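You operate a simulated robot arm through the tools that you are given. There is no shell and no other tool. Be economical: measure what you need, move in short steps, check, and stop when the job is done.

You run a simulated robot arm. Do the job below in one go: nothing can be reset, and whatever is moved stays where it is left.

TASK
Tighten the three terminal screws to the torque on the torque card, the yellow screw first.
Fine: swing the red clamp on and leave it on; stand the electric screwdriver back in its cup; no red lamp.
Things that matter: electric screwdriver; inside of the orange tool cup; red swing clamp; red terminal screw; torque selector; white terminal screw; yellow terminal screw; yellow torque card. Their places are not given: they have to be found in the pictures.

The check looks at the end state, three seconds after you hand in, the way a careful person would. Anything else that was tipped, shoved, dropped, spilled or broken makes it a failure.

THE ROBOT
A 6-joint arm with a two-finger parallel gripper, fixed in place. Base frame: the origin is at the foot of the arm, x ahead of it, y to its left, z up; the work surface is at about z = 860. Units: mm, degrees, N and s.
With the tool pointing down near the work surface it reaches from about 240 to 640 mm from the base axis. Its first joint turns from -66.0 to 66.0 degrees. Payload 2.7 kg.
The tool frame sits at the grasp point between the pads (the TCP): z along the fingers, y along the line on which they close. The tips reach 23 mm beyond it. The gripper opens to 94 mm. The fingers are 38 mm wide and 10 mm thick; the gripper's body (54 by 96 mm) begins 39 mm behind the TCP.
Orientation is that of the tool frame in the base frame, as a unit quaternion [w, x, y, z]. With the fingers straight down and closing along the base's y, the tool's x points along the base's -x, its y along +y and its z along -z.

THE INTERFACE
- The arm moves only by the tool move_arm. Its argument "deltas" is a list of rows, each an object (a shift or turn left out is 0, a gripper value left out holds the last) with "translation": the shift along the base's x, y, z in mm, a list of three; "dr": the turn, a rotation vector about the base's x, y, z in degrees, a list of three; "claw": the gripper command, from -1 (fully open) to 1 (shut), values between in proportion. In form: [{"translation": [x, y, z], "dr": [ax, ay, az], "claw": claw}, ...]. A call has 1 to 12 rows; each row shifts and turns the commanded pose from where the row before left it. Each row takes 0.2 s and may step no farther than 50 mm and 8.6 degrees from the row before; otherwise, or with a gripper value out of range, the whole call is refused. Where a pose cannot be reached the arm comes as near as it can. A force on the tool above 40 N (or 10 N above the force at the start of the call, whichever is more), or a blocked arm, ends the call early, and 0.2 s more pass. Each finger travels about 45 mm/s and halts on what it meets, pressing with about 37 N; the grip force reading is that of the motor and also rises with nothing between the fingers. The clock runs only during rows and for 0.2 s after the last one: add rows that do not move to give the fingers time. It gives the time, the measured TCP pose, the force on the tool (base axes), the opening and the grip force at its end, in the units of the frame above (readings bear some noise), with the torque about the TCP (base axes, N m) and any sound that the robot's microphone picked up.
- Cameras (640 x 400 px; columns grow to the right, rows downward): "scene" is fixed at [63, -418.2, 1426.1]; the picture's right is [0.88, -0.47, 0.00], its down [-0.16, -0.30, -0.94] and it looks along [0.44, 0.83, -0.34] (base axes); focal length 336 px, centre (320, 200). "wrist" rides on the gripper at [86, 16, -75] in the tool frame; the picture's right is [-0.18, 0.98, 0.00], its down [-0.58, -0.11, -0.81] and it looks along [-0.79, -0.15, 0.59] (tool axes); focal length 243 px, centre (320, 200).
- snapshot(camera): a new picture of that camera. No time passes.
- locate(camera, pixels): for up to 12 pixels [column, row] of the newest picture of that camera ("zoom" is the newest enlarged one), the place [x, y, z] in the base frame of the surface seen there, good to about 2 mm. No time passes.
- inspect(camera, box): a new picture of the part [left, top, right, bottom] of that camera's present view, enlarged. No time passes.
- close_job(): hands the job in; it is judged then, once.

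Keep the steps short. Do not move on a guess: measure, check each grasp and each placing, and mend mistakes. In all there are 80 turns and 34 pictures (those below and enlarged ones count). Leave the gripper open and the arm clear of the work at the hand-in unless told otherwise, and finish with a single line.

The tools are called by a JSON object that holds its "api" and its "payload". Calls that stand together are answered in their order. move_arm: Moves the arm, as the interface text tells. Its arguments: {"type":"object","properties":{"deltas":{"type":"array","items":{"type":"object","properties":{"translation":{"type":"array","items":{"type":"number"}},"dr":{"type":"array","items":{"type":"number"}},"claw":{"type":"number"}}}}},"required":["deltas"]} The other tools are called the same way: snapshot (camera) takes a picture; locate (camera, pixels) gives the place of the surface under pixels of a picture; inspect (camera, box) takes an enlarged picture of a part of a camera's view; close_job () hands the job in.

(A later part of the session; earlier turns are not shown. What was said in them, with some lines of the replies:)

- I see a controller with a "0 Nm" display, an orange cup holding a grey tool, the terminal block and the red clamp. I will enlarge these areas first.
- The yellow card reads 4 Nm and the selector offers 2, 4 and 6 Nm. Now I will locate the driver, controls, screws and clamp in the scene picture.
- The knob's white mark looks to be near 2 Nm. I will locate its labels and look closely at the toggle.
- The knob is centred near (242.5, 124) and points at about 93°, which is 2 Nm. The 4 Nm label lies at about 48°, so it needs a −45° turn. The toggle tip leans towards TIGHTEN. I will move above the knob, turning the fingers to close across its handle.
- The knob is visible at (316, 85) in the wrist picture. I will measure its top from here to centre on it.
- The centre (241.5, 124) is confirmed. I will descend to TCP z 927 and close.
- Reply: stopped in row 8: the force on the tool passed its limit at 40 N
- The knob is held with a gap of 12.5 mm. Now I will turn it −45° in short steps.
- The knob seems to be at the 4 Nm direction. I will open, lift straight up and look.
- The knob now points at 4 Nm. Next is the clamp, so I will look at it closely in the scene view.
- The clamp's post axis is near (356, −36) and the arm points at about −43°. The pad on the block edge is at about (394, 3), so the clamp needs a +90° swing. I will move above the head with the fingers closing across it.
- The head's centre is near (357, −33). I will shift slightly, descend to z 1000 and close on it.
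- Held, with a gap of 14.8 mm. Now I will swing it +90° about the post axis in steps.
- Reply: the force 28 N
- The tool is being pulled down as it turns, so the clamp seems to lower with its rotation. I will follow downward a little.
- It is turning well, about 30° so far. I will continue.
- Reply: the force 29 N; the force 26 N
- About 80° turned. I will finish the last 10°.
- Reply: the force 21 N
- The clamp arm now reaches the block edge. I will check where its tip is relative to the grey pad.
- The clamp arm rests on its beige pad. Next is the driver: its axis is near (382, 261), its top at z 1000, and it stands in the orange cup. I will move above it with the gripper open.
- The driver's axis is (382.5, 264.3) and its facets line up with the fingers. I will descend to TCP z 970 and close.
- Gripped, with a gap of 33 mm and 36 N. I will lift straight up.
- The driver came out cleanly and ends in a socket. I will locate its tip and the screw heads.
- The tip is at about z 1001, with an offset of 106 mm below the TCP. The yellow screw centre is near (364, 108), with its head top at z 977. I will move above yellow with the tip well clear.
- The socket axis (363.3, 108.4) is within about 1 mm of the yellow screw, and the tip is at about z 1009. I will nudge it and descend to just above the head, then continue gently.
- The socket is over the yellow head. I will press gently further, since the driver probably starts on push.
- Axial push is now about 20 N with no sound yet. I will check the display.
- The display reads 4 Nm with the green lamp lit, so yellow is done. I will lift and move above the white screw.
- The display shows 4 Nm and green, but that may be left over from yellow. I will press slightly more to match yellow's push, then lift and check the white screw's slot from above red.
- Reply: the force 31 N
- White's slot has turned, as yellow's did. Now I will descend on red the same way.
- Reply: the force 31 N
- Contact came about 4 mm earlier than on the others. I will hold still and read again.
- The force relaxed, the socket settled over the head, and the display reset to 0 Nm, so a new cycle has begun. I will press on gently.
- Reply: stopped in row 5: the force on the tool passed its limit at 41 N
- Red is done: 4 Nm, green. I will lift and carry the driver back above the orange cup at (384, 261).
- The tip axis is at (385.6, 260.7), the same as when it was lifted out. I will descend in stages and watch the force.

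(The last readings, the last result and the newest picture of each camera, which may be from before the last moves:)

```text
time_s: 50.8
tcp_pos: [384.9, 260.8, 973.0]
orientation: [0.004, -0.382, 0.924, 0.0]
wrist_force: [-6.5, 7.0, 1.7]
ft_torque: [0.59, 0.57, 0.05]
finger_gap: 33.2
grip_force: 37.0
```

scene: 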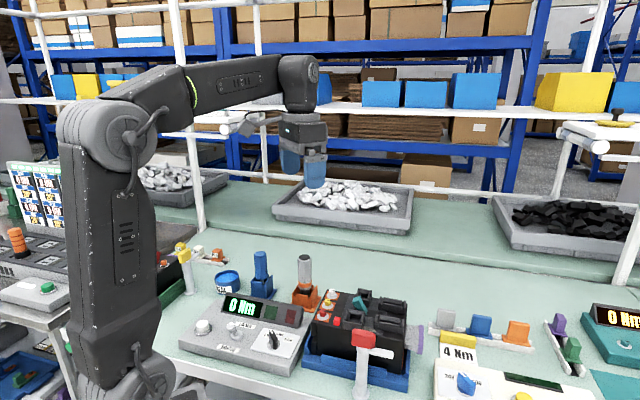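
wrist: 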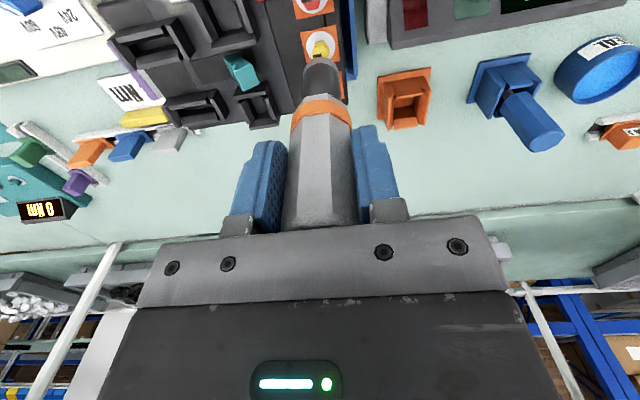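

There is a slight side push along (−x, +y), so I will yield to it and lower further.

{"api": "move_arm", "payload": {"deltas": [{"translation": [-0.8, 0.8, 0]}, {"translation": [0, 0, -1.5]}, {"translation": [0, 0, -1.5]}, {}]}}

```text
time_s: 51.8
tcp_pos: [384.4, 260.8, 969.8]
orientation: [0.003, -0.383, 0.924, -0.002]
wrist_force: [-0.4, -0.1, -3.5]
ft_torque: [0.01, 0.14, -0.02]
finger_gap: 32.7
grip_force: 37.2
```

{"api": "move_arm", "payload": {"deltas": [{"translation": [0, 0, -1]}, {"translation": [0, 0, -0.7]}, {}]}}

```text
time_s: 52.6
tcp_pos: [384.5, 261.1, 967.4]
orientation: [0.005, -0.383, 0.924, -0.002]
wrist_force: [0.2, -0.7, -3.4]
ft_torque: [-0.08, 0.02, -0.01]
finger_gap: 33.0
grip_force: 37.6
```

{"api": "move_arm", "payload": {"deltas": [{"translation": [0, 0, -1]}, {"translation": [0, 0, -1]}, {}]}}

```text
time_s: 53.4
tcp_pos: [384.8, 260.7, 969.1]
orientation: [0.006, -0.383, 0.924, -0.002]
wrist_force: [-9.2, -8.9, 23.5]
ft_torque: [-0.49, 0.71, 0.07]
finger_gap: 33.0
grip_force: 37.1
```

It has bottomed, with about 27 N upward. I will ease off 1.5 mm and open gently.

{"api": "move_arm", "payload": {"deltas": [{"translation": [0, 0, 1.5]}, {}, {"claw": 0.1}, {"claw": -0.2}, {"claw": -0.7}, {}, {}]}}

```text
time_s: 55.0
tcp_pos: [384.3, 261.2, 966.3]
orientation: [0.004, -0.383, 0.924, -0.001]
wrist_force: [-0.2, -0.2, 0.3]
ft_torque: [0.01, -0.01, -0.02]
finger_gap: 79.7
grip_force: 0.0
```

Released. I will lift straight up and clear, then look.

{"api": "move_arm", "payload": {"deltas": [{"translation": [0, 0, 30]}, {"translation": [0, 0, 40]}, {"translation": [0, 0, 45]}, {"translation": [0, 0, 45]}, {"translation": [0, 0, 45]}, {"translation": [0, 0, 45]}, {}]}}

{"api": "snapshot", "payload": {"camera": "scene"}}

{"api": "inspect", "payload": {"camera": "scene", "box": [230, 250, 390, 360]}}

```text
time_s: 56.6
tcp_pos: [385.7, 261.0, 1222.0]
orientation: [0.004, -0.382, 0.924, -0.002]
wrist_force: [0.1, 0.2, -0.1]
ft_torque: [-0.03, 0.0, 0.03]
finger_gap: 80.1
grip_force: 0.0
```

```text
3 pictures are left
```

scene: 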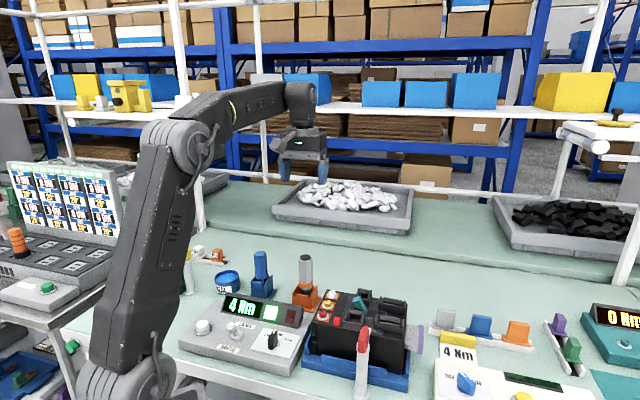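

```text
3.64 times, centred on (310, 305) of scene
```

zoom: 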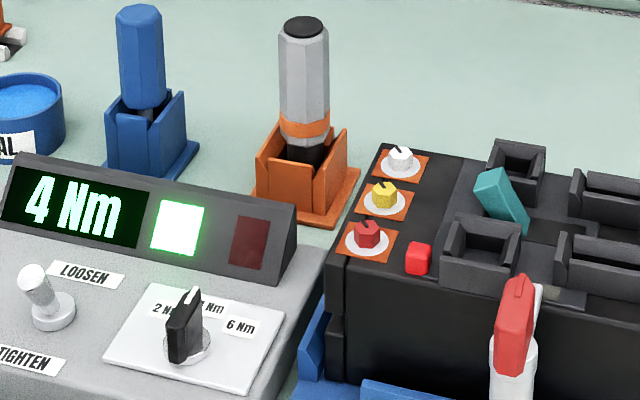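

The driver stands upright in its cup, all three slots have turned, the clamp is on, green is lit and red is dark. I will open the gripper fully and then hand in.

{"api": "move_arm", "payload": {"deltas": [{"claw": -1}, {}, {}]}}

{"api": "close_job", "payload": {}}

```text
time_s: 57.4
tcp_pos: [385.8, 259.8, 1220.5]
orientation: [0.005, -0.383, 0.924, -0.001]
wrist_force: [-0.5, 0.1, -0.4]
ft_torque: [-0.03, -0.03, 0.02]
finger_gap: 94.2
grip_force: 0.1
```

```text
The job is handed in.
```

The job is handed in: all three screws were tightened with the selector at 4 Nm, yellow first, then white and red; the clamp is on, the screwdriver is back in its cup, and the red lamp is off.
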